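You operate a simulated robot arm through the tools that you are given. There is no shell and no other tool.

You run a simulated two-armed robot. Do the job below in one go: nothing can be reset, and whatever is moved stays where it is left.

Task
Fetch the labelled meter from the left bench table and stand it on the number seven table patch. Then put the blue capacitor from the left bench table on top of the black wire reel. Then switch the number thirty-seven switch off. Then press the number forty-one button three times. Then take the box that says "seals" from the right bench table and leave it on the top of the blue tester. Then shut the middle tester drawer. Then fetch the water bottle and stand it on the number ten table patch. Then take the red cartridge and put it on the white booklet on the top of the packing table. Then pull the top left small drawer open. The order counts. Set down upright: labelled meter, water bottle.

It is judged by the outcome, as a careful person would: the job done as asked, and still so three seconds after it is handed in. It fails if anything else is knocked over, pushed out of place, dropped, spilled or broken. A push-on lid holds only when it is set on centred and level and pressed home; a screw cap is set on level and turned clockwise until tight.

Robot
Two 7-joint arms with three-finger grippers on one trunk, on a base that drives. Base frame: it is fixed to the floor where the robot stands at the start and does not move with it; the origin is under the middle of the robot, x ahead of it, y to its left, z up. Units: m, rad, N and s.
The left shoulder is at the start at [0.07, 0.165, 0.963], the right one opposite. With the tool pointing down near the work surface each hand reaches from about 0.38 to 0.88 m from the robot's upright axis, wherever it stands, measured 20 degrees to its own side. Places, roughly: black wire reel (6x6x5 cm) [0.5, -0.7, 0.7]; blue capacitor [0.5, -0.5, 0.75]; booklet [-2, -1, 0.75]; labelled meter [0.5, 0, 0.75]; middle tester drawer [-1.9, -2.6, 0.5]; number forty-one button [0.8, -2.7, 1.1]; number seven table patch (29x18 cm) [0.48, 1.12, 0.66]; number ten table patch (29x18 cm) [0.48, 0.06, 0.66]; number thirty-seven switch [0.8, -1.2, 1.1]; red cartridge [-2.25, -1.75, 0.75]; small blue box, small yellow box [0.5, -2, 0.75]; top left small drawer [-2.4, 3, 1]; top of the blue tester [-2.3, -3, 1.1]; water bottle [-2.5, -2, 1]. Payload 3.91 kg a hand.
Tool frame (each hand has its own): the origin (TCP) lies between the finger pads and is the grasp point; the fingertips stand 0.03 m ahead of it; z points along the fingers, y is the line along which they close. The gripper opens to 0.116 m. The gripper's body begins 0.073 m behind the TCP.
Orientation is told as [roll, pitch, yaw] about the base's x, y, z axes, in that order, counted from this pose: with the fingers straight down and closing along the base's y, the tool's x points along the base's -x, its y along +y and its z along -z.

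Tools
- The arms move only by the tool arm_command. It takes "left_rows", "right_rows" or both (then of equal length, played together; a hand with none holds still); each is a list of rows, each a list of 7 numbers: the gripper command, from -1 (fully open) to 1 (shut), values between in proportion, then the shift along the base's x, y, z in units of 20 mm (1.0 is 20 mm), then the turn, a rotation vector about the base's x, y, z in units of 8 degrees (1.0 is 8 degrees). In form: [[gripper, x, y, z, wx, wy, wz], ...]. A call has 1 to 20 rows; each row shifts and turns the commanded pose from where the row before left it. A call with a number of a shift or a turn outside -1 to 1 is refused whole. A row lasts 0.2 s, in which the tool goes at most 0.05 m and 0.15 rad; a call with a longer step from one row to the next is refused whole, and so is a gripper value outside its range. A pose out of reach is approached as far as the arm can. The call stops where the force on the tool passes 40 N (or 10 N more than at its start, if that is more) or the arm is blocked; 0.2 s more then pass. Each finger travels about 0.153 m/s and halts on what it meets, pressing with about 36 N; the grip force reading is that of the motor and also rises with nothing between the fingers. The clock runs only during rows and for 0.2 s after the last one: add rows that do not move to give the fingers time. The reply holds the time, the measured pose of the TCP, the force on the tool along the base axes, the opening and the grip force, in the units named above and with some noise, with the torque about the TCP (base axes, N m) and any sound that the robot's microphone picked up.
- Cameras (640 x 400 px; columns grow to the right, rows downward): "scene" is now at [0.1161, -0.0486, 1.2614]; the picture's right is [-0.59, -0.81, 0.00], its down [-0.60, 0.44, -0.67] and it looks along [0.54, -0.40, -0.74] (base axes); focal length 239 px, centre (320, 200). "left" rides on the left gripper at [0.075, 0.017, -0.088] in its tool frame; the picture's right is [-0.22, 0.97, 0.00], its down [-0.70, -0.16, -0.70] and it looks along [-0.68, -0.16, 0.71] (tool axes); focal length 247 px, centre (320, 200). "right" rides on the right gripper at [0.052, 0.056, -0.088] in its tool frame; the picture's right is [-0.73, 0.68, 0.00], its down [-0.49, -0.52, -0.70] and it looks along [-0.48, -0.51, 0.71] (tool axes); focal length 247 px, centre (320, 200). There is no depth. A picture from a camera that has moved, and an enlarged one, comes with that camera's place and axes in the base frame and with its lens.
- snapshot(camera): a new picture of that camera. No time passes.
- raise_lower(by): slides the trunk up (or, below 0, down) by that many m; the arms and the scene camera ride with it, the base frame stays. It gives what a move gives, with no picture.
- drive_base(legs): drives the robot by 1 to 6 legs, each [ahead, left, turn to the left] in m, m and rad, along the robot's own axes; the way and the turn of a leg run together, so that a leg with both is an arc; at most 1.5 m and 3.142 rad a leg. The arms and the cameras ride along, it lands a little off, and it stops where it bumps. It gives what a move gives.
- aim_head(pan, tilt): turns the head with the scene camera to pan (to the left, within 1.501 rad either way) and tilt (down, from -0.506 to 1.204), counted from straight ahead of the robot. It gives what a move gives.
- close_up(camera, box): a new picture of the part [left, top, right, bottom] of that camera's present view, enlarged. No time passes.
- close_job(): hands the job in; it is judged then, once.

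Nothing tells you exact positions but the pictures and the camera data. Unless the task says otherwise, let go and move clear before handing in.

The tools are called by a JSON object that holds its "op" and its "data". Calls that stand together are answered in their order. arm_command: Moves the arms, as the interface text tells. Its arguments: {"type":"object","properties":{"left_rows":{"type":"array"},"right_rows":{"type":"array"}},"required":[]} The other tools are called the same way: raise_lower (by) slides the trunk up or down; drive_base (legs) drives the base; aim_head (pan, tilt) turns the head that bears the scene camera; snapshot (camera) takes a picture; close_up (camera, box) takes an enlarged picture of a part of a camera's view; close_job () hands the job in.

At the start:

```text
clock: 0.0
left_tcp_pos: [0.6035, -0.0048, 0.9503]
left_ee_rot: [0.0, -0.001, 0.001]
left_force: [-0.7, -0.6, -1.0]
left_moment: [0.01, 0.0, 0.0]
left_opening: 0.116
left_gripper_force: 0.0
right_tcp_pos: [0.3384, -0.4943, 0.9081]
right_ee_rot: [-0.002, -0.003, 0.002]
right_force: [0.0, -0.9, 0.2]
right_moment: [-0.03, -0.02, 0.05]
right_opening: 0.1162
right_gripper_force: 0.0
trunk travel left (down, up): [-0.5, 0.34]
robot x, y, heading: [0.0014, -0.0007, 0.001]
head pan, tilt: [-0.634, 0.834]
```

scene: 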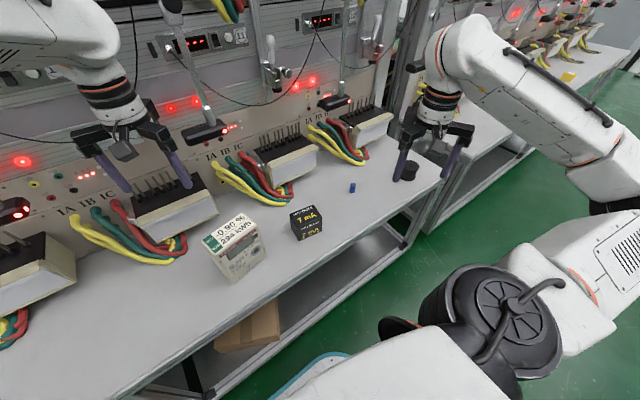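
right: 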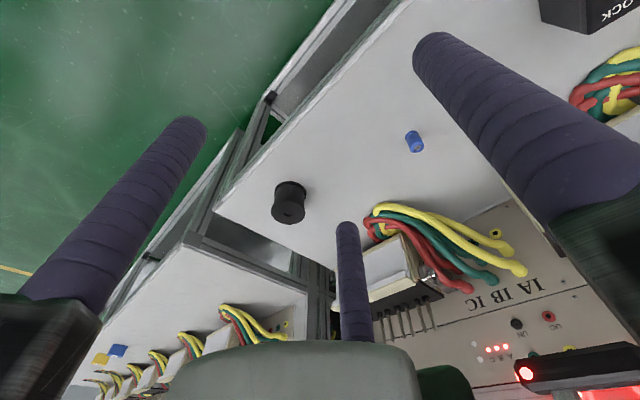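
left: 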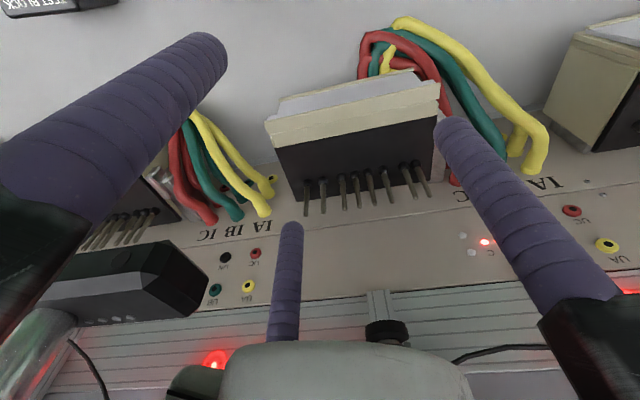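

I see the left bench with a labelled box (green/white "0.90 %..." box), a black test block, a small blue capacitor and a black wire reel. I'll look around more closely before moving anything.

{"op": "close_up", "data": {"camera": "scene", "box": [160, 160, 400, 310]}}

{"op": "close_up", "data": {"camera": "scene", "box": [320, 90, 480, 210]}}

{"op": "aim_head", "data": {"pan": 0.3, "tilt": 0.7}}

{"op": "snapshot", "data": {"camera": "scene"}}

```text
2.67 times, centred on (280, 235) of scene
camera zoom: at [0.1161, -0.0486, 1.2614], right [-0.59, -0.81, 0.0], down [-0.6, 0.44, -0.67], along [0.54, -0.4, -0.74], focal length 638 px, centre (427, 107)
```

zoom: 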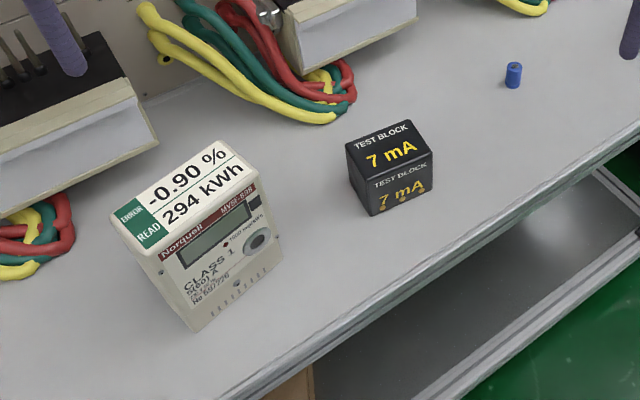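

```text
3.33 times, centred on (400, 150) of scene
camera zoom: at [0.1161, -0.0486, 1.2614], right [-0.59, -0.81, 0.0], down [-0.6, 0.44, -0.67], along [0.54, -0.4, -0.74], focal length 798 px, centre (53, 367)
```

zoom: 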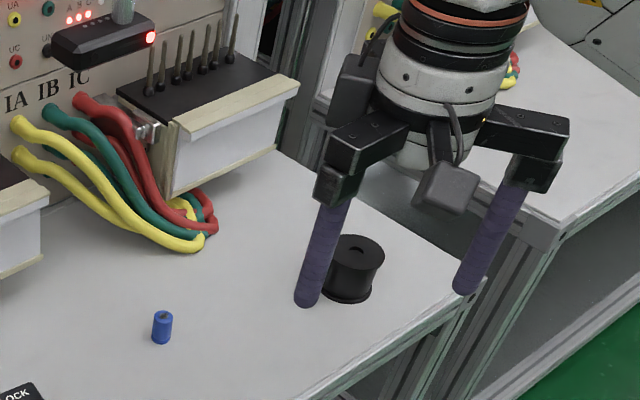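

```text
clock: 1.2
left_tcp_pos: [0.6045, -0.006, 0.9518]
left_ee_rot: [-0.002, 0.0, 0.0]
left_force: [-0.1, -0.4, 0.7]
left_moment: [-0.02, 0.0, 0.02]
left_opening: 0.1161
left_gripper_force: 0.1
right_tcp_pos: [0.3376, -0.4941, 0.9082]
right_ee_rot: [-0.001, -0.002, 0.004]
right_force: [0.4, 0.0, 0.2]
right_moment: [0.0, 0.0, 0.01]
right_opening: 0.1163
right_gripper_force: 0.1
trunk travel left (down, up): [-0.5, 0.34]
robot x, y, heading: [-0.0024, 0.0008, -0.003]
head pan, tilt: [0.3, 0.7]
```

```text
taken
camera scene: at [0.1336, 0.0232, 1.2724], right [0.29, -0.96, 0.0], down [-0.62, -0.19, -0.76], along [0.73, 0.23, -0.64], focal length 239 px, centre (320, 200)
```

scene: 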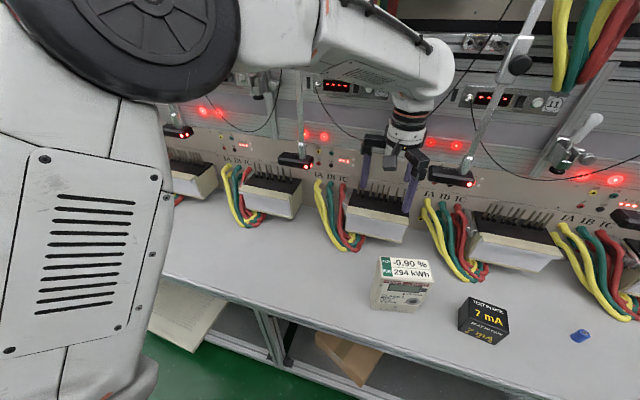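

The labelled meter ("-0.90 % / 294 kWh") stands around [0.485, -0.065]; the patches seem to be the table areas before the numbered stations. I'll check the station numbers and look around the room.

{"op": "close_up", "data": {"camera": "scene", "box": [320, 60, 640, 260]}}

{"op": "aim_head", "data": {"pan": 1.0, "tilt": 0.4}}

{"op": "snapshot", "data": {"camera": "scene"}}

{"op": "aim_head", "data": {"pan": 0.5, "tilt": 0.2}}

{"op": "snapshot", "data": {"camera": "scene"}}

{"op": "aim_head", "data": {"pan": -0.8, "tilt": 0.3}}

{"op": "snapshot", "data": {"camera": "scene"}}

{"op": "aim_head", "data": {"pan": -1.5, "tilt": 0.3}}

{"op": "snapshot", "data": {"camera": "scene"}}

```text
2.00 times, centred on (480, 160) of scene
camera zoom: at [0.1336, 0.0232, 1.2724], right [0.29, -0.96, 0.0], down [-0.62, -0.19, -0.76], along [0.73, 0.23, -0.64], focal length 479 px, centre (0, 280)
```

zoom: 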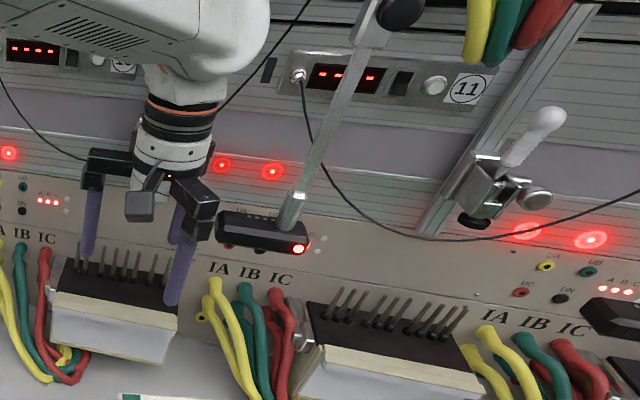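

```text
clock: 2.3
left_tcp_pos: [0.6038, -0.0037, 0.9496]
left_ee_rot: [0.0, -0.001, 0.001]
left_force: [0.4, -0.3, 0.8]
left_moment: [0.0, 0.03, 0.0]
left_opening: 0.1159
left_gripper_force: 0.0
right_tcp_pos: [0.3386, -0.4942, 0.908]
right_ee_rot: [-0.002, -0.002, 0.002]
right_force: [-0.6, 0.0, 0.2]
right_moment: [-0.01, -0.03, 0.02]
right_opening: 0.116
right_gripper_force: 0.0
trunk travel left (down, up): [-0.5, 0.34]
robot x, y, heading: [-0.0001, -0.0027, 0.001]
head pan, tilt: [1.0, 0.4]
```

```text
taken
camera scene: at [0.1025, 0.076, 1.2992], right [0.84, -0.54, 0.0], down [-0.21, -0.33, -0.92], along [0.5, 0.77, -0.39], focal length 239 px, centre (320, 200)
```

scene: 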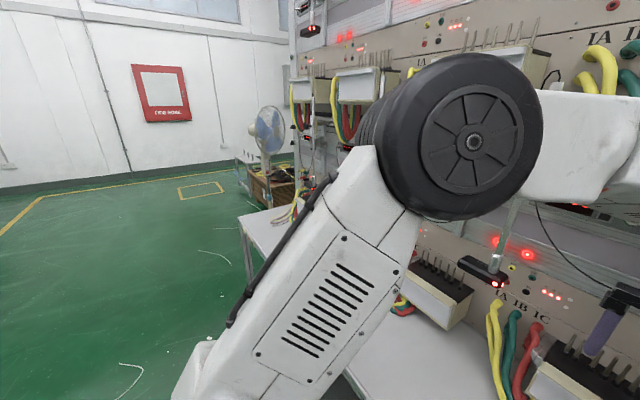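

```text
clock: 3.2
left_tcp_pos: [0.6048, -0.0044, 0.9501]
left_ee_rot: [-0.001, 0.001, 0.0]
left_force: [-0.1, 0.5, 0.0]
left_moment: [-0.02, 0.02, 0.03]
left_opening: 0.1161
left_gripper_force: 0.2
right_tcp_pos: [0.3382, -0.4928, 0.9066]
right_ee_rot: [-0.002, -0.002, 0.004]
right_force: [0.2, 0.2, 0.4]
right_moment: [0.0, 0.0, -0.01]
right_opening: 0.1162
right_gripper_force: 0.1
trunk travel left (down, up): [-0.5, 0.34]
robot x, y, heading: [0.0032, 0.0009, 0.005]
head pan, tilt: [0.499, 0.201]
```

```text
taken
camera scene: at [0.1342, 0.0428, 1.3178], right [0.48, -0.88, 0.0], down [-0.18, -0.1, -0.98], along [0.86, 0.47, -0.2], focal length 239 px, centre (320, 200)
```

scene: 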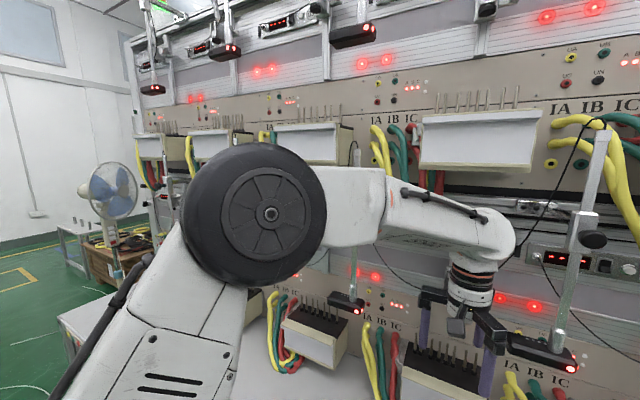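

```text
clock: 4.7
left_tcp_pos: [0.6021, -0.0049, 0.9494]
left_ee_rot: [0.0, 0.0, -0.001]
left_force: [-0.4, -0.1, -0.6]
left_moment: [-0.01, 0.0, 0.0]
left_opening: 0.1158
left_gripper_force: 0.1
right_tcp_pos: [0.3372, -0.495, 0.9083]
right_ee_rot: [-0.002, -0.001, 0.001]
right_force: [-0.6, -0.5, -0.8]
right_moment: [-0.01, 0.02, -0.04]
right_opening: 0.1158
right_gripper_force: 0.2
trunk travel left (down, up): [-0.5, 0.34]
robot x, y, heading: [-0.0029, 0.0001, -0.002]
head pan, tilt: [-0.799, 0.3]
```

```text
taken
camera scene: at [0.1176, -0.0688, 1.3085], right [-0.72, -0.7, 0.0], down [-0.21, 0.21, -0.96], along [0.67, -0.68, -0.3], focal length 239 px, centre (320, 200)
```

scene: 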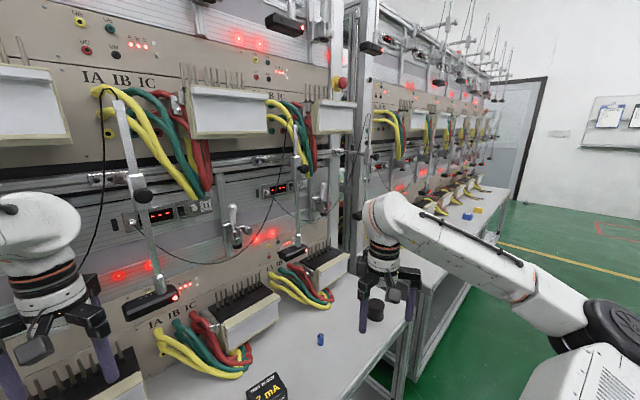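

```text
clock: 5.8
left_tcp_pos: [0.6049, -0.0055, 0.9506]
left_ee_rot: [0.0, 0.0, 0.001]
left_force: [-0.5, 0.3, 0.6]
left_moment: [0.01, 0.02, 0.01]
left_opening: 0.1161
left_gripper_force: 0.0
right_tcp_pos: [0.3388, -0.4939, 0.9075]
right_ee_rot: [-0.001, -0.002, 0.002]
right_force: [-0.1, 0.8, -0.4]
right_moment: [-0.01, 0.01, -0.02]
right_opening: 0.116
right_gripper_force: 0.1
trunk travel left (down, up): [-0.5, 0.34]
robot x, y, heading: [-0.0003, 0.0032, 0.002]
head pan, tilt: [-1.499, 0.3]
```

```text
taken
camera scene: at [0.0592, -0.095, 1.3085], right [-1.0, -0.07, 0.0], down [-0.02, 0.3, -0.96], along [0.07, -0.95, -0.3], focal length 239 px, centre (320, 200)
```

scene: 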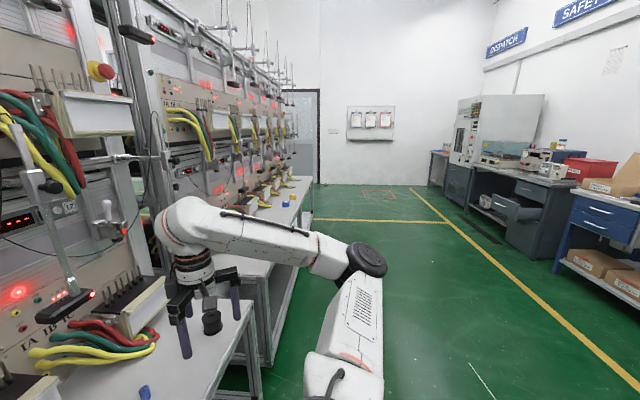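

The layout matches the hints: station numbers sit beside each display, and the lower row's table areas are the patches. I'll first bring the left hand over the labelled meter, turned to close across its narrow depth (along x).

{"op": "arm_command", "data": {"left_rows": [[-0.47, -1, -0.5, 0, 0, 0, 0.9375], [-0.47, -1, -0.5, 0, 0, 0, 0.9375], [-0.47, -1, -0.5, 0, 0, 0, 0.9375], [-0.47, -1, -0.5, 0, 0, 0, 0.9375], [-0.47, -1, -0.5, 0, 0, 0, 0.9375], [-0.47, -1, -0.5, 0, 0, 0, 0.9375], [-0.47, 0, 0, 0, 0, 0, 0.9375], [-0.47, 0, 0, 0, 0, 0, 0.9375], [-0.47, 0, 0, 0, 0, 0, 0.9375], [-0.47, 0, 0, 0, 0, 0, 0.9375], [-0.47, 0, 0, 0, 0, 0, 0.9375], [-0.47, 0, 0, 0, 0, 0, 0.9375], [-0.47, 0, 0, 0, 0, 0, 0]]}}

{"op": "snapshot", "data": {"camera": "left"}}

{"op": "aim_head", "data": {"pan": 0, "tilt": 0.9}}

{"op": "snapshot", "data": {"camera": "scene"}}

```text
clock: 8.6
left_tcp_pos: [0.4845, -0.0657, 0.9505]
left_ee_rot: [0.0, -0.002, 1.572]
left_force: [0.2, -0.4, 0.4]
left_moment: [0.05, 0.01, -0.02]
left_opening: 0.0854
left_gripper_force: 0.0
right_tcp_pos: [0.3383, -0.4942, 0.9083]
right_ee_rot: [-0.001, -0.002, 0.001]
right_force: [-0.1, 0.6, -0.2]
right_moment: [0.0, 0.01, -0.02]
right_opening: 0.1158
right_gripper_force: 0.1
trunk travel left (down, up): [-0.5, 0.34]
robot x, y, heading: [0.0005, -0.0016, 0.001]
head pan, tilt: [-1.499, 0.3]
```

```text
taken
camera left: at [0.4663, -0.1398, 1.0376], right [-0.98, 0.22, 0.0], down [0.16, 0.7, 0.7], along [0.16, 0.68, -0.71], focal length 247 px, centre (320, 200)
```

left: 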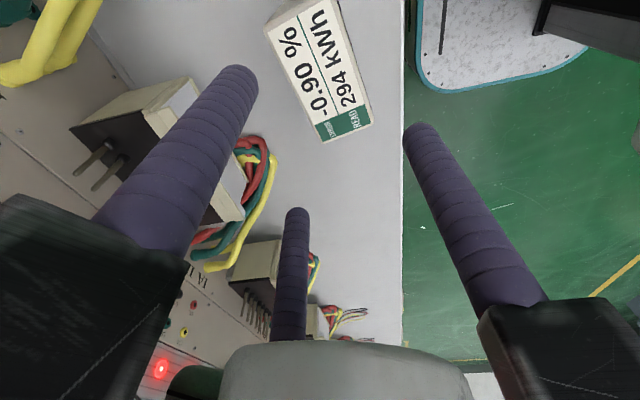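

```text
clock: 10.2
left_tcp_pos: [0.4838, -0.0655, 0.9506]
left_ee_rot: [-0.001, -0.002, 1.572]
left_force: [-0.4, -0.5, -0.6]
left_moment: [0.04, 0.02, -0.02]
left_opening: 0.0854
left_gripper_force: 0.0
right_tcp_pos: [0.3383, -0.494, 0.9065]
right_ee_rot: [0.0, -0.003, 0.002]
right_force: [0.2, -0.2, 0.6]
right_moment: [-0.02, 0.02, 0.02]
right_opening: 0.1157
right_gripper_force: 0.1
trunk travel left (down, up): [-0.5, 0.34]
robot x, y, heading: [0.0032, -0.0022, 0.007]
head pan, tilt: [0.0, 0.901]
```

```text
taken
camera scene: at [0.1279, -0.002, 1.2563], right [0.0, -1.0, 0.0], down [-0.78, 0.0, -0.62], along [0.62, 0.0, -0.78], focal length 239 px, centre (320, 200)
```

scene: 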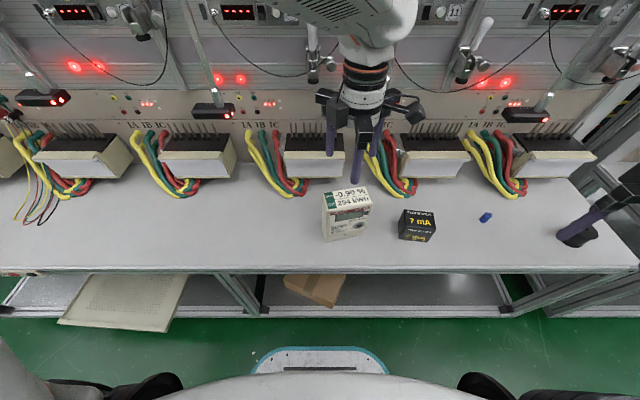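

{"op": "close_up", "data": {"camera": "scene", "box": [300, 170, 460, 270]}}

{"op": "close_up", "data": {"camera": "left", "box": [220, 0, 420, 160]}}

```text
4.00 times, centred on (380, 220) of scene
camera zoom: at [0.1279, -0.002, 1.2563], right [0.0, -1.0, 0.0], down [-0.78, 0.0, -0.62], along [0.62, 0.0, -0.78], focal length 957 px, centre (80, 120)
```

zoom: 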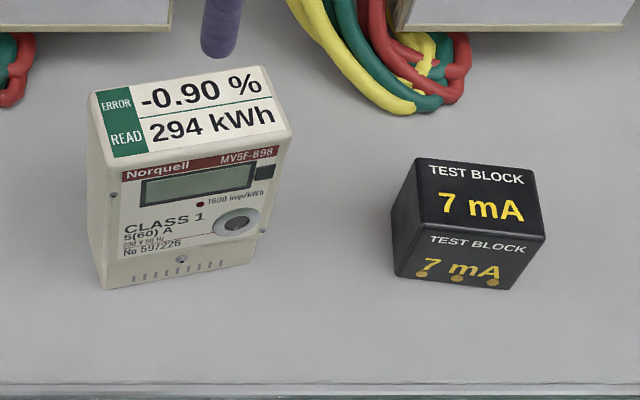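

```text
2.50 times, centred on (320, 80) of left
camera zoom: at [0.4661, -0.1398, 1.0376], right [-0.97, 0.22, 0.0], down [0.16, 0.7, 0.7], along [0.16, 0.68, -0.71], focal length 617 px, centre (320, 500)
```

zoom: 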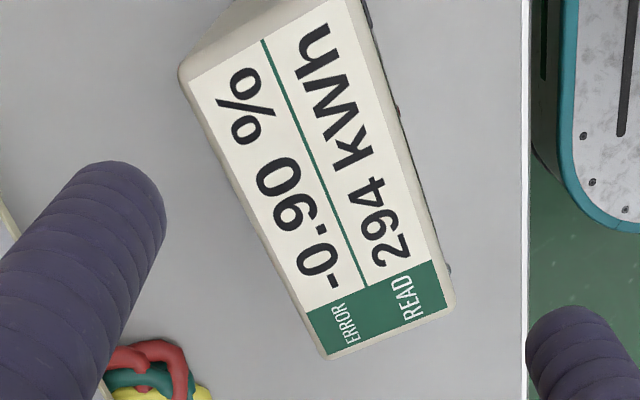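

The meter is about 11×5.5×15.5 cm, turned about 11.5° with its centre near [0.479, -0.066] and top at z≈0.815. I'll align the yaw and go down, then close on it.

{"op": "arm_command", "data": {"left_rows": [[-0.47, -0.14, 0, 0, 0, 0, 0.72], [-0.47, -0.14, 0, 0, 0, 0, 0.72], [-0.47, 0, 0, -1, 0, 0, 0], [-0.47, 0, 0, -1, 0, 0, 0], [-0.47, 0, 0, -1, 0, 0, 0], [-0.47, 0, 0, -1, 0, 0, 0], [-0.47, 0, 0, -1, 0, 0, 0], [-0.47, 0, 0, -0.5, 0, 0, 0]]}}

{"op": "snapshot", "data": {"camera": "left"}}

{"op": "snapshot", "data": {"camera": "scene"}}

```text
clock: 12.2
left_tcp_pos: [0.4822, -0.0685, 0.8671]
left_ee_rot: [-0.002, 0.069, 1.781]
left_force: [-0.1, 0.1, -0.1]
left_moment: [0.0, 0.0, -0.01]
left_opening: 0.0852
left_gripper_force: 0.0
right_tcp_pos: [0.3385, -0.4936, 0.9082]
right_ee_rot: [-0.002, -0.001, 0.0]
right_force: [0.3, 0.0, 0.5]
right_moment: [0.02, -0.02, 0.0]
right_opening: 0.1159
right_gripper_force: 0.1
trunk travel left (down, up): [-0.5, 0.34]
robot x, y, heading: [-0.0012, -0.0017, -0.0]
head pan, tilt: [0.0, 0.901]
stopped in row 8 (left hand): the arm was blocked; the commanded pose is now the measured one
```

```text
taken
camera left: at [0.4793, -0.1382, 0.9601], right [-1.0, 0.01, -0.02], down [0.0, 0.76, 0.65], along [0.02, 0.65, -0.76], focal length 247 px, centre (320, 200)
```

left: 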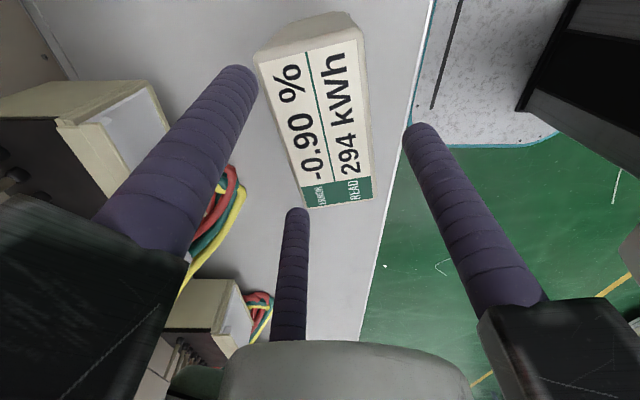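

```text
taken
camera scene: at [0.1272, -0.0038, 1.2554], right [-0.03, -1.0, 0.0], down [-0.79, 0.02, -0.61], along [0.61, -0.02, -0.79], focal length 239 px, centre (320, 200)
```

scene: 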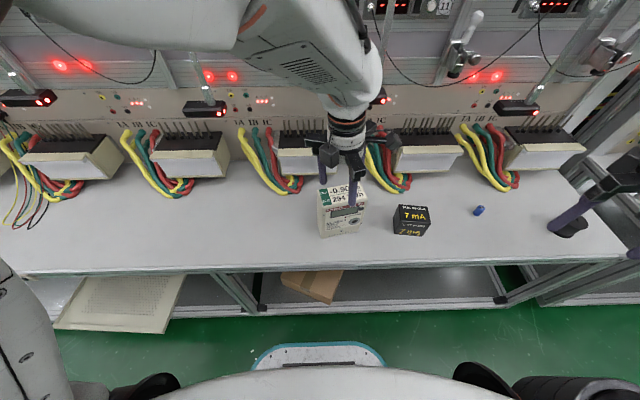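

The hand was stopped by a joint limit around z=0.87 with that wrist turn, no contact force. I'll back up, turn the wrist the other way round, and shift the base to the right so the meter lies on the left arm's own side.

{"op": "arm_command", "data": {"left_rows": [[-0.47, 0, 0, 0.9, 0.0966, 0.0206, 0], [-0.47, 0, 0, 0.9, 0.0966, 0.0206, 0], [-0.47, 0, 0, 0.9, 0.0966, 0.0206, 0], [-0.47, 0, 0, 0.9, 0.0966, 0.0206, 0], [-0.47, 0, 0, 0.9, 0.0966, 0.0206, 0], [-0.47, 0, 0, 0, 0, 0, -1], [-0.47, 0, 0, 0, 0, 0, -1], [-0.47, 0, 0, 0, 0, 0, -1], [-0.47, 0, 0, 0, 0, 0, -1], [-0.47, 0, 0, 0, 0, 0, -1], [-0.47, 0, 0, 0, 0, 0, -1], [-0.47, 0, 0, 0, 0, 0, -1], [-0.47, 0, 0, 0, 0, 0, -1], [-0.47, 0, 0, 0, 0, 0, -1], [-0.47, 0, 0, 0, 0, 0, -1], [-0.47, 0, 0, 0, 0, 0, -1], [-0.47, 0, 0, 0, 0, 0, -1], [-0.47, 0, 0, 0, 0, 0, -1], [-0.47, 0, 0, 0, 0, 0, -1], [-0.47, 0, 0, 0, 0, 0, -1]]}}

{"op": "drive_base", "data": {"legs": [[0, -0.25, 0]]}}

```text
clock: 16.4
left_tcp_pos: [0.4822, -0.0675, 0.9555]
left_ee_rot: [-0.003, -0.004, -0.318]
left_force: [-0.1, -0.7, 0.3]
left_moment: [0.01, 0.02, 0.02]
left_opening: 0.0856
left_gripper_force: 0.0
right_tcp_pos: [0.3383, -0.4946, 0.9075]
right_ee_rot: [-0.002, -0.002, 0.003]
right_force: [-0.7, 0.2, -0.2]
right_moment: [-0.01, 0.0, 0.01]
right_opening: 0.116
right_gripper_force: 0.0
trunk travel left (down, up): [-0.5, 0.34]
robot x, y, heading: [0.002, -0.0012, -0.002]
head pan, tilt: [0.0, 0.901]
```

```text
clock: 18.2
left_tcp_pos: [0.4816, -0.3225, 0.9545]
left_ee_rot: [-0.002, -0.006, -0.315]
left_force: [0.3, -0.9, -0.9]
left_moment: [0.03, 0.03, 0.03]
left_opening: 0.0853
left_gripper_force: 0.2
right_tcp_pos: [0.336, -0.7469, 0.9082]
right_ee_rot: [0.0, -0.003, -0.001]
right_force: [-0.4, 0.3, 0.0]
right_moment: [0.01, 0.01, 0.01]
right_opening: 0.1157
right_gripper_force: 0.1
trunk travel left (down, up): [-0.5, 0.34]
robot x, y, heading: [-0.0007, -0.2526, -0.004]
head pan, tilt: [0.0, 0.901]
```

{"op": "arm_command", "data": {"left_rows": [[-0.47, -0.01, 0.9865, 0, 0, 0, -0.581], [-0.47, -0.01, 0.9865, 0, 0, 0, -0.581], [-0.47, -0.01, 0.9865, 0, 0, 0, -0.581], [-0.47, -0.01, 0.9865, 0, 0, 0, -0.581], [-0.47, -0.01, 0.9865, 0, 0, 0, -0.581], [-0.47, -0.01, 0.9865, 0, 0, 0, -0.581], [-0.47, -0.01, 0.9865, 0, 0, 0, -0.581], [-0.47, -0.01, 0.9865, 0, 0, 0, -0.581], [-0.47, -0.01, 0.9865, 0, 0, 0, -0.581], [-0.47, -0.01, 0.9865, 0, 0, 0, -0.581], [-0.47, -0.01, 0.9865, 0, 0, 0, -0.581], [-0.47, -0.01, 0.9865, 0, 0, 0, -0.581], [-0.47, -0.01, 0.9865, 0, 0, 0, -0.581], [-0.47, 0, 0, 0, 0, 0, 0]]}}

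{"op": "snapshot", "data": {"camera": "left"}}

{"op": "aim_head", "data": {"pan": 0.35, "tilt": 0.9}}

{"op": "snapshot", "data": {"camera": "scene"}}

```text
clock: 21.2
left_tcp_pos: [0.4784, -0.0654, 0.957]
left_ee_rot: [-0.002, -0.005, -1.37]
left_force: [0.3, -0.1, 0.1]
left_moment: [0.0, -0.02, 0.0]
left_opening: 0.0855
left_gripper_force: 0.1
right_tcp_pos: [0.3364, -0.7466, 0.9088]
right_ee_rot: [0.0, -0.001, 0.001]
right_force: [0.1, 0.5, 0.6]
right_moment: [-0.01, 0.01, 0.0]
right_opening: 0.1162
right_gripper_force: 0.1
trunk travel left (down, up): [-0.5, 0.34]
robot x, y, heading: [-0.0007, -0.2503, -0.005]
head pan, tilt: [0.0, 0.901]
```

```text
taken
camera left: at [0.4803, 0.012, 1.0428], right [1.0, -0.03, 0.0], down [-0.02, -0.71, 0.7], along [-0.02, -0.7, -0.71], focal length 247 px, centre (320, 200)
```

left: 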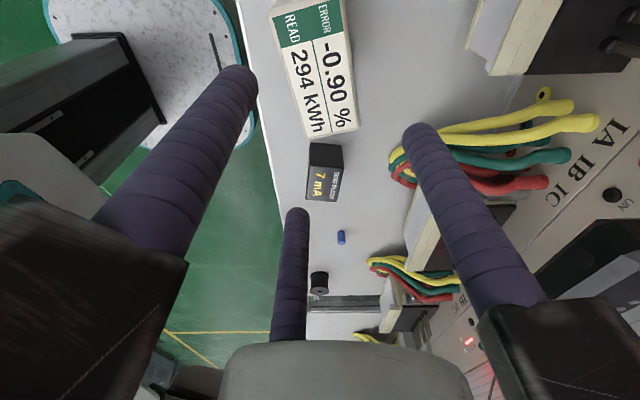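

```text
clock: 22.0
left_tcp_pos: [0.4791, -0.0645, 0.9563]
left_ee_rot: [-0.003, -0.006, -1.371]
left_force: [0.3, -0.4, 0.0]
left_moment: [0.0, -0.01, -0.04]
left_opening: 0.0855
left_gripper_force: 0.0
right_tcp_pos: [0.337, -0.7465, 0.9091]
right_ee_rot: [-0.004, -0.001, -0.002]
right_force: [0.4, -0.4, 0.0]
right_moment: [-0.03, 0.02, -0.01]
right_opening: 0.1158
right_gripper_force: 0.1
trunk travel left (down, up): [-0.5, 0.34]
robot x, y, heading: [0.0028, -0.2489, 0.001]
head pan, tilt: [0.351, 0.901]
```

```text
taken
camera scene: at [0.1231, -0.2279, 1.2563], right [0.34, -0.94, 0.0], down [-0.74, -0.27, -0.62], along [0.58, 0.21, -0.78], focal length 239 px, centre (320, 200)
```

scene: 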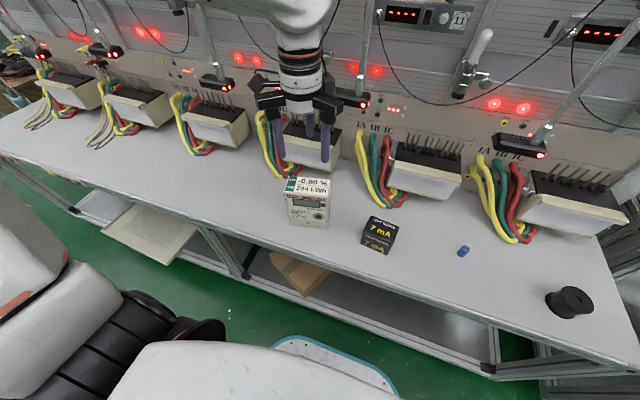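

{"op": "arm_command", "data": {"left_rows": [[-0.47, 0, 0, -1, 0, 0, 0], [-0.47, 0, 0, -1, 0, 0, 0], [-0.47, 0, 0, -1, 0, 0, 0], [-0.47, 0, 0, -1, 0, 0, 0], [-0.47, 0, 0, -1, 0, 0, 0], [-0.47, 0, 0, 0, 0, 0, 0]]}}

{"op": "snapshot", "data": {"camera": "left"}}

{"op": "close_up", "data": {"camera": "scene", "box": [230, 100, 390, 240]}}

```text
clock: 23.4
left_tcp_pos: [0.4802, -0.065, 0.8561]
left_ee_rot: [-0.001, -0.007, -1.373]
left_force: [-0.4, -0.7, -0.2]
left_moment: [-0.03, 0.0, 0.0]
left_opening: 0.0853
left_gripper_force: 0.1
right_tcp_pos: [0.3361, -0.7462, 0.908]
right_ee_rot: [-0.001, -0.002, 0.0]
right_force: [0.0, 0.0, 0.4]
right_moment: [0.03, -0.03, -0.01]
right_opening: 0.116
right_gripper_force: 0.1
trunk travel left (down, up): [-0.5, 0.34]
robot x, y, heading: [0.0023, -0.2554, -0.001]
head pan, tilt: [0.351, 0.901]
```

```text
taken
camera left: at [0.4801, 0.0123, 0.9419], right [1.0, -0.03, 0.0], down [-0.02, -0.71, 0.7], along [-0.02, -0.7, -0.71], focal length 247 px, centre (320, 200)
```

left: 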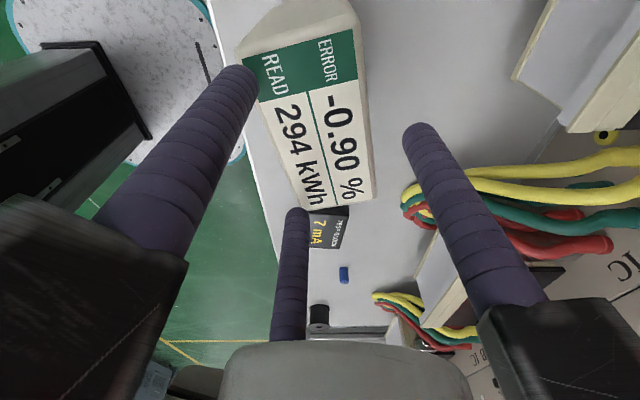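

```text
2.86 times, centred on (310, 170) of scene
camera zoom: at [0.1227, -0.2277, 1.2563], right [0.34, -0.94, 0.0], down [-0.74, -0.27, -0.62], along [0.58, 0.21, -0.78], focal length 684 px, centre (349, 286)
```

zoom: 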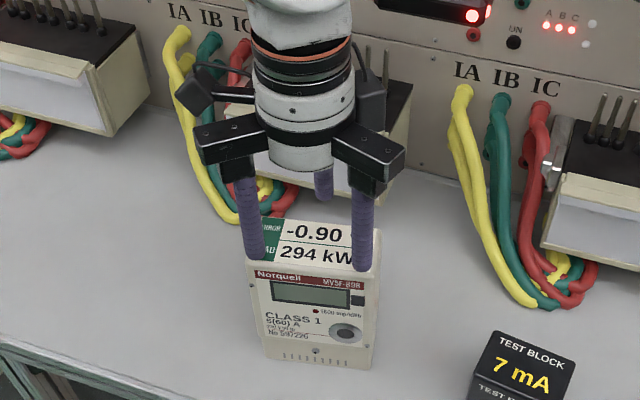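

In the wrist picture I notice three purple sticks rather than two, with two of them right above the meter's front edge. Before descending further I'll study the gripper's real geometry by closing the free right hand.

{"op": "arm_command", "data": {"right_rows": [[0, 0, 0, 0, 0, 0, 0], [0, 0, 0, 0, 0, 0, 0], [0, 0, 0, 0, 0, 0, 0]]}}

{"op": "snapshot", "data": {"camera": "right"}}

{"op": "arm_command", "data": {"right_rows": [[1, 0, 0, 0, 0, 0, 0], [1, 0, 0, 0, 0, 0, 0], [1, 0, 0, 0, 0, 0, 0]]}}

{"op": "snapshot", "data": {"camera": "right"}}

{"op": "aim_head", "data": {"pan": -0.9, "tilt": 0.7}}

{"op": "snapshot", "data": {"camera": "scene"}}

```text
clock: 24.2
left_tcp_pos: [0.4781, -0.0643, 0.8562]
left_ee_rot: [-0.003, -0.006, -1.371]
left_force: [0.7, -0.5, -1.0]
left_moment: [0.0, 0.04, -0.03]
left_opening: 0.0854
left_gripper_force: 0.0
right_tcp_pos: [0.3361, -0.7463, 0.9082]
right_ee_rot: [-0.003, -0.001, 0.001]
right_force: [-0.2, 0.5, -0.5]
right_moment: [-0.01, 0.02, 0.03]
right_opening: 0.0581
right_gripper_force: 0.1
trunk travel left (down, up): [-0.5, 0.34]
robot x, y, heading: [0.001, -0.252, 0.001]
head pan, tilt: [0.351, 0.901]
```

```text
taken
camera right: at [0.2848, -0.6895, 0.9965], right [0.73, 0.68, 0.0], down [0.49, -0.52, 0.7], along [0.48, -0.51, -0.71], focal length 247 px, centre (320, 200)
```

right: 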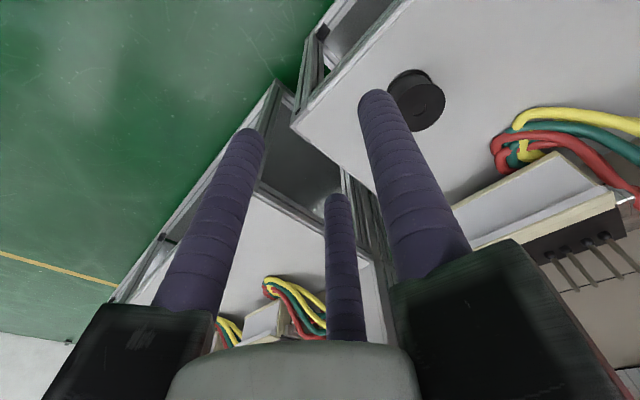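

```text
clock: 25.0
left_tcp_pos: [0.4791, -0.0651, 0.8548]
left_ee_rot: [-0.004, -0.005, -1.372]
left_force: [-0.5, -0.2, -0.4]
left_moment: [0.0, -0.02, 0.0]
left_opening: 0.0854
left_gripper_force: 0.1
right_tcp_pos: [0.3369, -0.746, 0.9076]
right_ee_rot: [-0.002, -0.003, 0.0]
right_force: [0.0, 0.4, 0.1]
right_moment: [0.01, -0.01, -0.02]
right_opening: 0.0093
right_gripper_force: 36.5
trunk travel left (down, up): [-0.5, 0.34]
robot x, y, heading: [-0.0006, -0.2498, -0.003]
head pan, tilt: [0.351, 0.901]
```

```text
taken
camera right: at [0.2848, -0.6895, 0.9965], right [0.73, 0.68, 0.0], down [0.49, -0.52, 0.7], along [0.48, -0.51, -0.71], focal length 247 px, centre (320, 200)
```

right: 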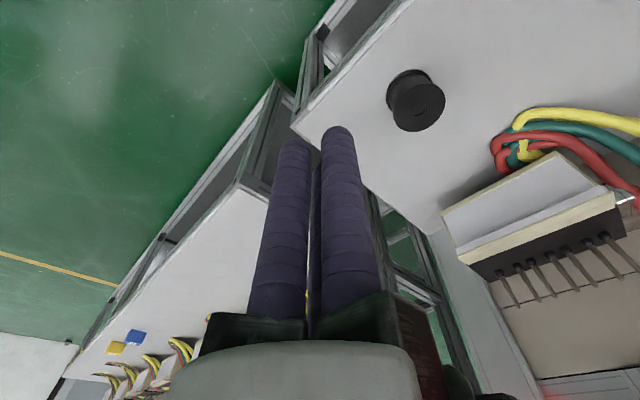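

```text
clock: 26.4
left_tcp_pos: [0.4789, -0.0658, 0.8552]
left_ee_rot: [-0.001, -0.005, -1.373]
left_force: [-0.7, 0.1, 0.3]
left_moment: [0.01, -0.02, 0.0]
left_opening: 0.0849
left_gripper_force: 0.1
right_tcp_pos: [0.3366, -0.7464, 0.9071]
right_ee_rot: [-0.002, -0.002, 0.0]
right_force: [-0.5, 0.7, 0.2]
right_moment: [-0.04, -0.03, 0.02]
right_opening: 0.009
right_gripper_force: 36.4
trunk travel left (down, up): [-0.5, 0.34]
robot x, y, heading: [0.003, -0.2506, 0.002]
head pan, tilt: [-0.901, 0.7]
```

```text
taken
camera scene: at [0.1048, -0.3202, 1.2724], right [-0.78, -0.62, 0.0], down [-0.4, 0.51, -0.76], along [0.47, -0.6, -0.64], focal length 239 px, centre (320, 200)
```

scene: 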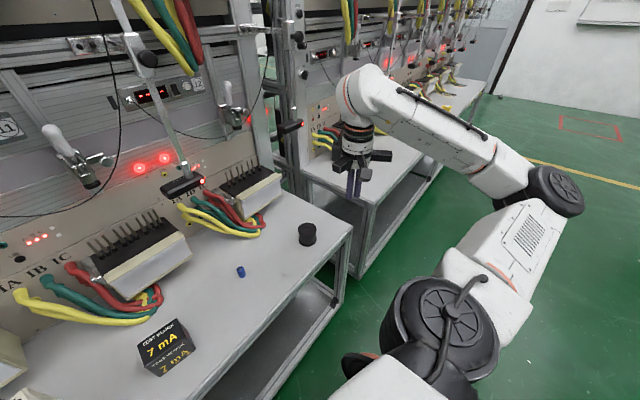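

The hand is really a three-jaw gripper: one finger on tool +y and two at 120° on the other side, all closing to the centre. So I'll open fully, offset the hand about 1.5 cm to the front so the meter's front face gets two fingers and its back one, and go down.

{"op": "arm_command", "data": {"left_rows": [[-1, 0, 0, 0.3, 0, 0, 0], [-1, 0, 0, 0, 0, 0, 0], [-1, -0.74, -0.15, 0, 0, 0, 0], [-1, 0, 0, 0, 0, 0, 0]], "right_rows": [[0, 0, 0, 0, 0, 0, 0], [0, 0, 0, 0, 0, 0, 0], [0, 0, 0, 0, 0, 0, 0], [0, 0, 0, 0, 0, 0, 0]]}}

{"op": "snapshot", "data": {"camera": "left"}}

{"op": "aim_head", "data": {"pan": 0.35, "tilt": 0.9}}

{"op": "close_up", "data": {"camera": "scene", "box": [230, 100, 390, 240]}}

```text
clock: 27.4
left_tcp_pos: [0.4638, -0.0684, 0.8616]
left_ee_rot: [-0.003, -0.006, -1.372]
left_force: [-0.7, -0.3, 0.1]
left_moment: [0.01, -0.01, 0.01]
left_opening: 0.1158
left_gripper_force: 0.0
right_tcp_pos: [0.337, -0.7447, 0.9088]
right_ee_rot: [-0.002, -0.001, 0.001]
right_force: [-0.3, -0.6, 0.8]
right_moment: [-0.01, -0.02, 0.04]
right_opening: 0.0581
right_gripper_force: 0.0
trunk travel left (down, up): [-0.5, 0.34]
robot x, y, heading: [0.0009, -0.2517, 0.002]
head pan, tilt: [-0.901, 0.7]
```

```text
taken
camera left: at [0.4658, 0.0096, 0.9479], right [1.0, -0.03, 0.0], down [-0.02, -0.71, 0.7], along [-0.02, -0.7, -0.71], focal length 247 px, centre (320, 200)
```

left: 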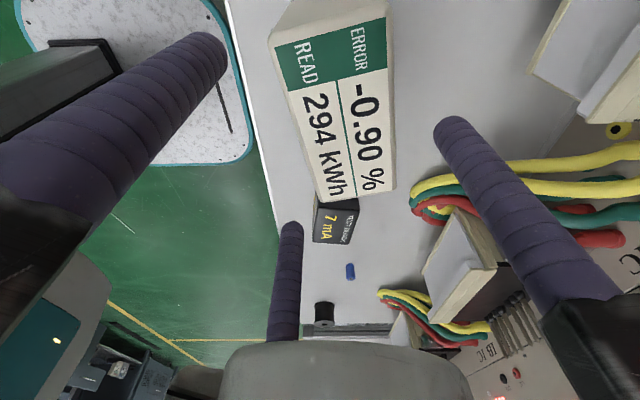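

```text
clock: 28.9
left_tcp_pos: [0.463, -0.0683, 0.8616]
left_ee_rot: [-0.005, -0.005, -1.371]
left_force: [-0.2, -0.2, 0.0]
left_moment: [-0.04, 0.01, -0.03]
left_opening: 0.1159
left_gripper_force: 0.1
right_tcp_pos: [0.336, -0.7452, 0.9075]
right_ee_rot: [-0.002, -0.001, 0.002]
right_force: [0.1, 0.1, 0.0]
right_moment: [-0.01, 0.0, 0.02]
right_opening: 0.0579
right_gripper_force: 0.0
trunk travel left (down, up): [-0.5, 0.34]
robot x, y, heading: [-0.0004, -0.2545, 0.002]
head pan, tilt: [0.351, 0.901]
```

```text
2.86 times, centred on (310, 170) of scene
camera zoom: at [0.1231, -0.2279, 1.2563], right [0.34, -0.94, 0.0], down [-0.74, -0.27, -0.62], along [0.58, 0.21, -0.78], focal length 684 px, centre (349, 286)
```

zoom: 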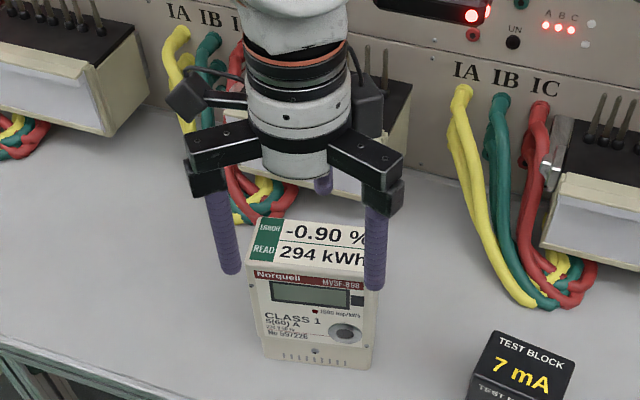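

The front fingers should now pass about 1 cm in front of the face and the rear one about 1.5 cm behind it. Descending to z≈0.765 and closing.

{"op": "arm_command", "data": {"left_rows": [[-1, 0, 0, -0.6, 0, 0, 0], [-1, 0, 0, -0.6, 0, 0, 0], [-1, 0, 0, -0.6, 0, 0, 0], [-1, 0, 0, -0.6, 0, 0, 0], [-1, 0, 0, -0.6, 0, 0, 0], [-1, 0, 0, -0.6, 0, 0, 0], [-1, 0, 0, -0.6, 0, 0, 0], [-1, 0, 0, -0.6, 0, 0, 0]]}}

{"op": "snapshot", "data": {"camera": "left"}}

{"op": "close_up", "data": {"camera": "scene", "box": [230, 100, 390, 240]}}

```text
clock: 30.7
left_tcp_pos: [0.4639, -0.0682, 0.7645]
left_ee_rot: [-0.003, -0.007, -1.37]
left_force: [-0.8, 0.3, -0.2]
left_moment: [-0.02, 0.03, 0.02]
left_opening: 0.1163
left_gripper_force: 0.0
right_tcp_pos: [0.3367, -0.7472, 0.9077]
right_ee_rot: [-0.003, 0.0, -0.002]
right_force: [-1.3, -0.9, -0.2]
right_moment: [-0.01, 0.01, -0.01]
right_opening: 0.058
right_gripper_force: 0.0
trunk travel left (down, up): [-0.5, 0.34]
robot x, y, heading: [0.0002, -0.2527, -0.0]
head pan, tilt: [0.351, 0.901]
```

```text
taken
camera left: at [0.4658, 0.0101, 0.8523], right [1.0, -0.03, 0.0], down [-0.02, -0.71, 0.7], along [-0.02, -0.7, -0.71], focal length 247 px, centre (320, 200)
```

left: 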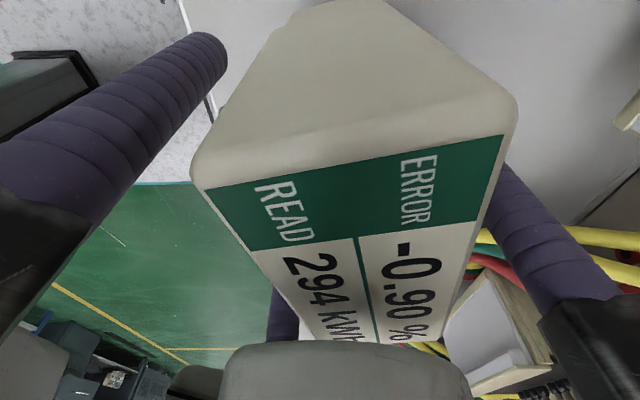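

```text
2.86 times, centred on (310, 170) of scene
camera zoom: at [0.1234, -0.2278, 1.2562], right [0.34, -0.94, 0.0], down [-0.74, -0.27, -0.62], along [0.58, 0.21, -0.78], focal length 684 px, centre (349, 286)
```

zoom: 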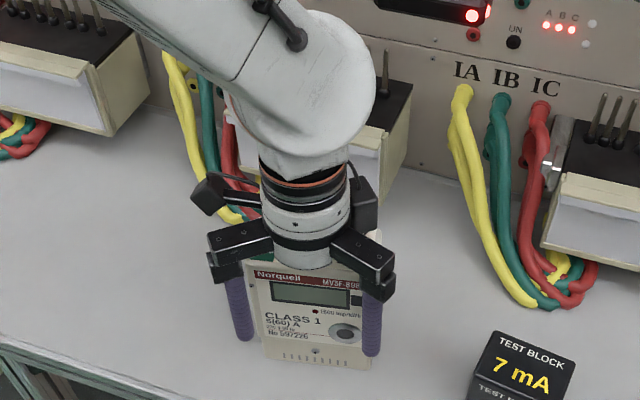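

{"op": "arm_command", "data": {"left_rows": [[-0.6, 0, 0, 0, 0, 0, 0], [-0.4, 0, 0, 0, 0, 0, 0], [0.2, 0, 0, 0, 0, 0, 0], [1, 0, 0, 0, 0, 0, 0], [1, 0, 0, 0, 0, 0, 0]]}}

{"op": "snapshot", "data": {"camera": "left"}}

{"op": "close_up", "data": {"camera": "scene", "box": [230, 100, 390, 240]}}

```text
clock: 31.9
left_tcp_pos: [0.4645, -0.0664, 0.7647]
left_ee_rot: [-0.002, -0.006, -1.371]
left_force: [2.7, 1.3, 3.2]
left_moment: [0.03, -0.48, 0.05]
left_opening: 0.0822
left_gripper_force: 36.4
right_tcp_pos: [0.3368, -0.7462, 0.9089]
right_ee_rot: [-0.003, 0.0, 0.002]
right_force: [0.3, -0.6, 0.7]
right_moment: [-0.03, 0.02, 0.04]
right_opening: 0.0581
right_gripper_force: 0.1
trunk travel left (down, up): [-0.5, 0.34]
robot x, y, heading: [0.0006, -0.25, 0.0]
head pan, tilt: [0.351, 0.901]
```

```text
taken
camera left: at [0.4658, 0.01, 0.8526], right [1.0, -0.03, 0.0], down [-0.02, -0.71, 0.7], along [-0.02, -0.7, -0.71], focal length 247 px, centre (320, 200)
```

left: 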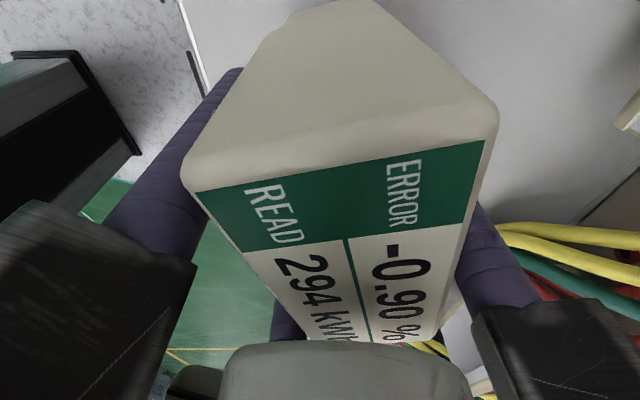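

```text
2.86 times, centred on (310, 170) of scene
camera zoom: at [0.1231, -0.2278, 1.2563], right [0.34, -0.94, 0.0], down [-0.74, -0.27, -0.62], along [0.58, 0.21, -0.78], focal length 684 px, centre (349, 286)
```

zoom: 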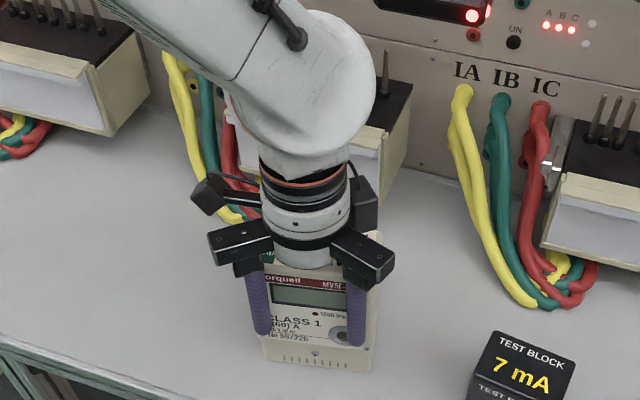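

Grip reads 0.082 m, just as expected for two-against-one contact. I'll lift the meter and pull it back a little, then check the way to the left.

{"op": "arm_command", "data": {"left_rows": [[1, 0, 0, 0.4, 0, 0, 0], [1, 0, 0, 0.8, 0, 0, 0], [1, 0, 0, 1, 0, 0, 0], [1, 0, 0, 1, 0, 0, 0], [1, 0, 0, 1, 0, 0, 0], [1, 0, 0, 1, 0, 0, 0], [1, -0.5, 0, 1, 0, 0, 0], [1, -0.5, 0, 0.5, 0, 0, 0], [1, -0.5, 0, 0, 0, 0, 0], [1, 0, 0, 0, 0, 0, 0]]}}

{"op": "aim_head", "data": {"pan": 0.7, "tilt": 0.6}}

{"op": "snapshot", "data": {"camera": "scene"}}

{"op": "snapshot", "data": {"camera": "left"}}

```text
clock: 34.1
left_tcp_pos: [0.4343, -0.067, 0.9006]
left_ee_rot: [-0.004, -0.005, -1.372]
left_force: [-0.1, -0.1, -4.4]
left_moment: [0.04, 0.06, 0.01]
left_opening: 0.0821
left_gripper_force: 36.0
right_tcp_pos: [0.3362, -0.7454, 0.9084]
right_ee_rot: [-0.001, -0.002, 0.0]
right_force: [-0.6, -0.3, 0.4]
right_moment: [0.02, 0.01, 0.0]
right_opening: 0.0579
right_gripper_force: 0.0
trunk travel left (down, up): [-0.5, 0.34]
robot x, y, heading: [-0.0007, -0.2539, -0.001]
head pan, tilt: [0.351, 0.901]
```

```text
clock: 34.9
left_tcp_pos: [0.4351, -0.0673, 0.8993]
left_ee_rot: [-0.003, -0.006, -1.373]
left_force: [0.4, 0.1, -4.9]
left_moment: [-0.02, 0.07, -0.01]
left_opening: 0.0822
left_gripper_force: 36.0
right_tcp_pos: [0.3357, -0.7467, 0.9081]
right_ee_rot: [-0.002, -0.003, 0.001]
right_force: [0.5, 0.0, 0.3]
right_moment: [0.0, -0.04, -0.01]
right_opening: 0.0581
right_gripper_force: 0.1
trunk travel left (down, up): [-0.5, 0.34]
robot x, y, heading: [0.0035, -0.25, -0.003]
head pan, tilt: [0.7, 0.6]
```

```text
taken
camera scene: at [0.1202, -0.1968, 1.2809], right [0.64, -0.77, 0.0], down [-0.43, -0.36, -0.82], along [0.63, 0.53, -0.57], focal length 239 px, centre (320, 200)
```

scene: 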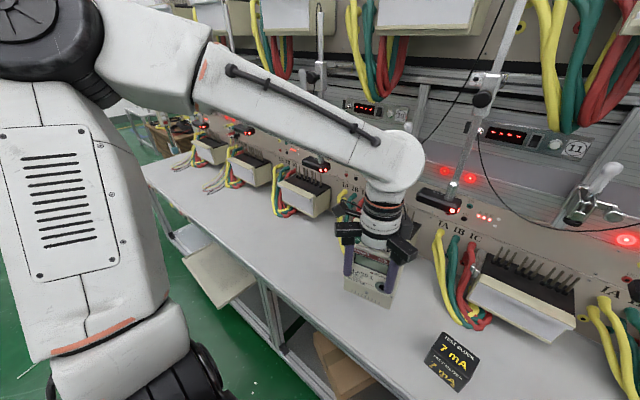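

```text
taken
camera left: at [0.4365, 0.0099, 0.9861], right [1.0, -0.03, 0.0], down [-0.02, -0.71, 0.7], along [-0.02, -0.7, -0.71], focal length 247 px, centre (320, 200)
```

left: 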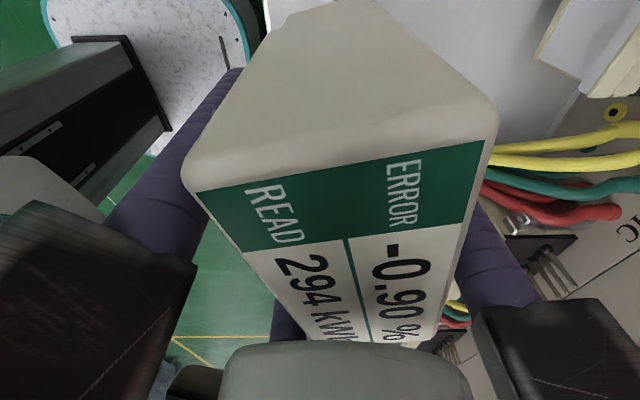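

{"op": "drive_base", "data": {"legs": [[0, 1.19, 0]]}}

{"op": "snapshot", "data": {"camera": "scene"}}

{"op": "aim_head", "data": {"pan": 0.1, "tilt": 0.6}}

{"op": "snapshot", "data": {"camera": "scene"}}

```text
clock: 40.9
left_tcp_pos: [0.4459, 1.1166, 0.8984]
left_ee_rot: [-0.004, -0.008, -1.383]
left_force: [0.1, 0.5, -4.0]
left_moment: [0.01, 0.05, -0.03]
left_opening: 0.082
left_gripper_force: 36.0
right_tcp_pos: [0.3395, 0.4403, 0.9083]
right_ee_rot: [0.0, -0.002, -0.011]
right_force: [0.4, -1.3, -0.4]
right_moment: [-0.01, 0.03, 0.02]
right_opening: 0.058
right_gripper_force: 0.0
trunk travel left (down, up): [-0.5, 0.34]
robot x, y, heading: [0.0069, 0.934, -0.012]
head pan, tilt: [0.7, 0.6]
```

```text
taken
camera scene: at [0.1297, 0.9917, 1.281], right [0.63, -0.77, 0.0], down [-0.44, -0.36, -0.82], along [0.64, 0.52, -0.57], focal length 239 px, centre (320, 200)
```

scene: 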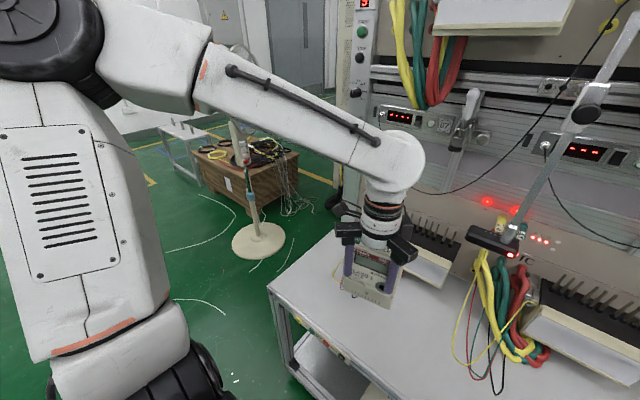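

```text
clock: 41.9
left_tcp_pos: [0.447, 1.1175, 0.8997]
left_ee_rot: [-0.004, -0.008, -1.382]
left_force: [0.3, 0.9, -4.1]
left_moment: [-0.03, 0.06, -0.02]
left_opening: 0.0822
left_gripper_force: 35.7
right_tcp_pos: [0.3401, 0.4383, 0.9076]
right_ee_rot: [0.0, -0.003, -0.01]
right_force: [0.8, -0.1, 0.1]
right_moment: [-0.01, -0.02, -0.02]
right_opening: 0.0578
right_gripper_force: 0.1
trunk travel left (down, up): [-0.5, 0.34]
robot x, y, heading: [0.0103, 0.9344, -0.015]
head pan, tilt: [0.099, 0.6]
```

```text
taken
camera scene: at [0.1495, 0.9431, 1.281], right [0.09, -1.0, 0.0], down [-0.56, -0.05, -0.82], along [0.82, 0.07, -0.57], focal length 239 px, centre (320, 200)
```

scene: 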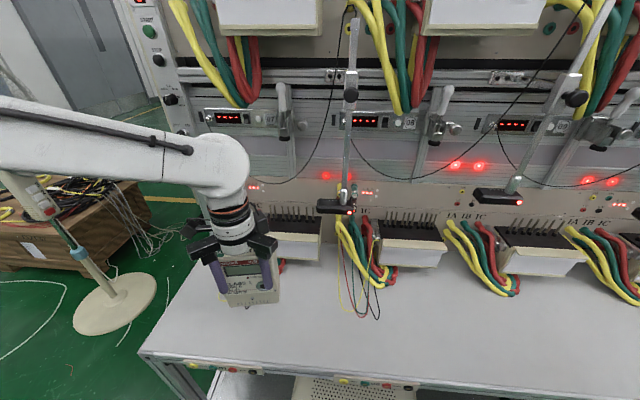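

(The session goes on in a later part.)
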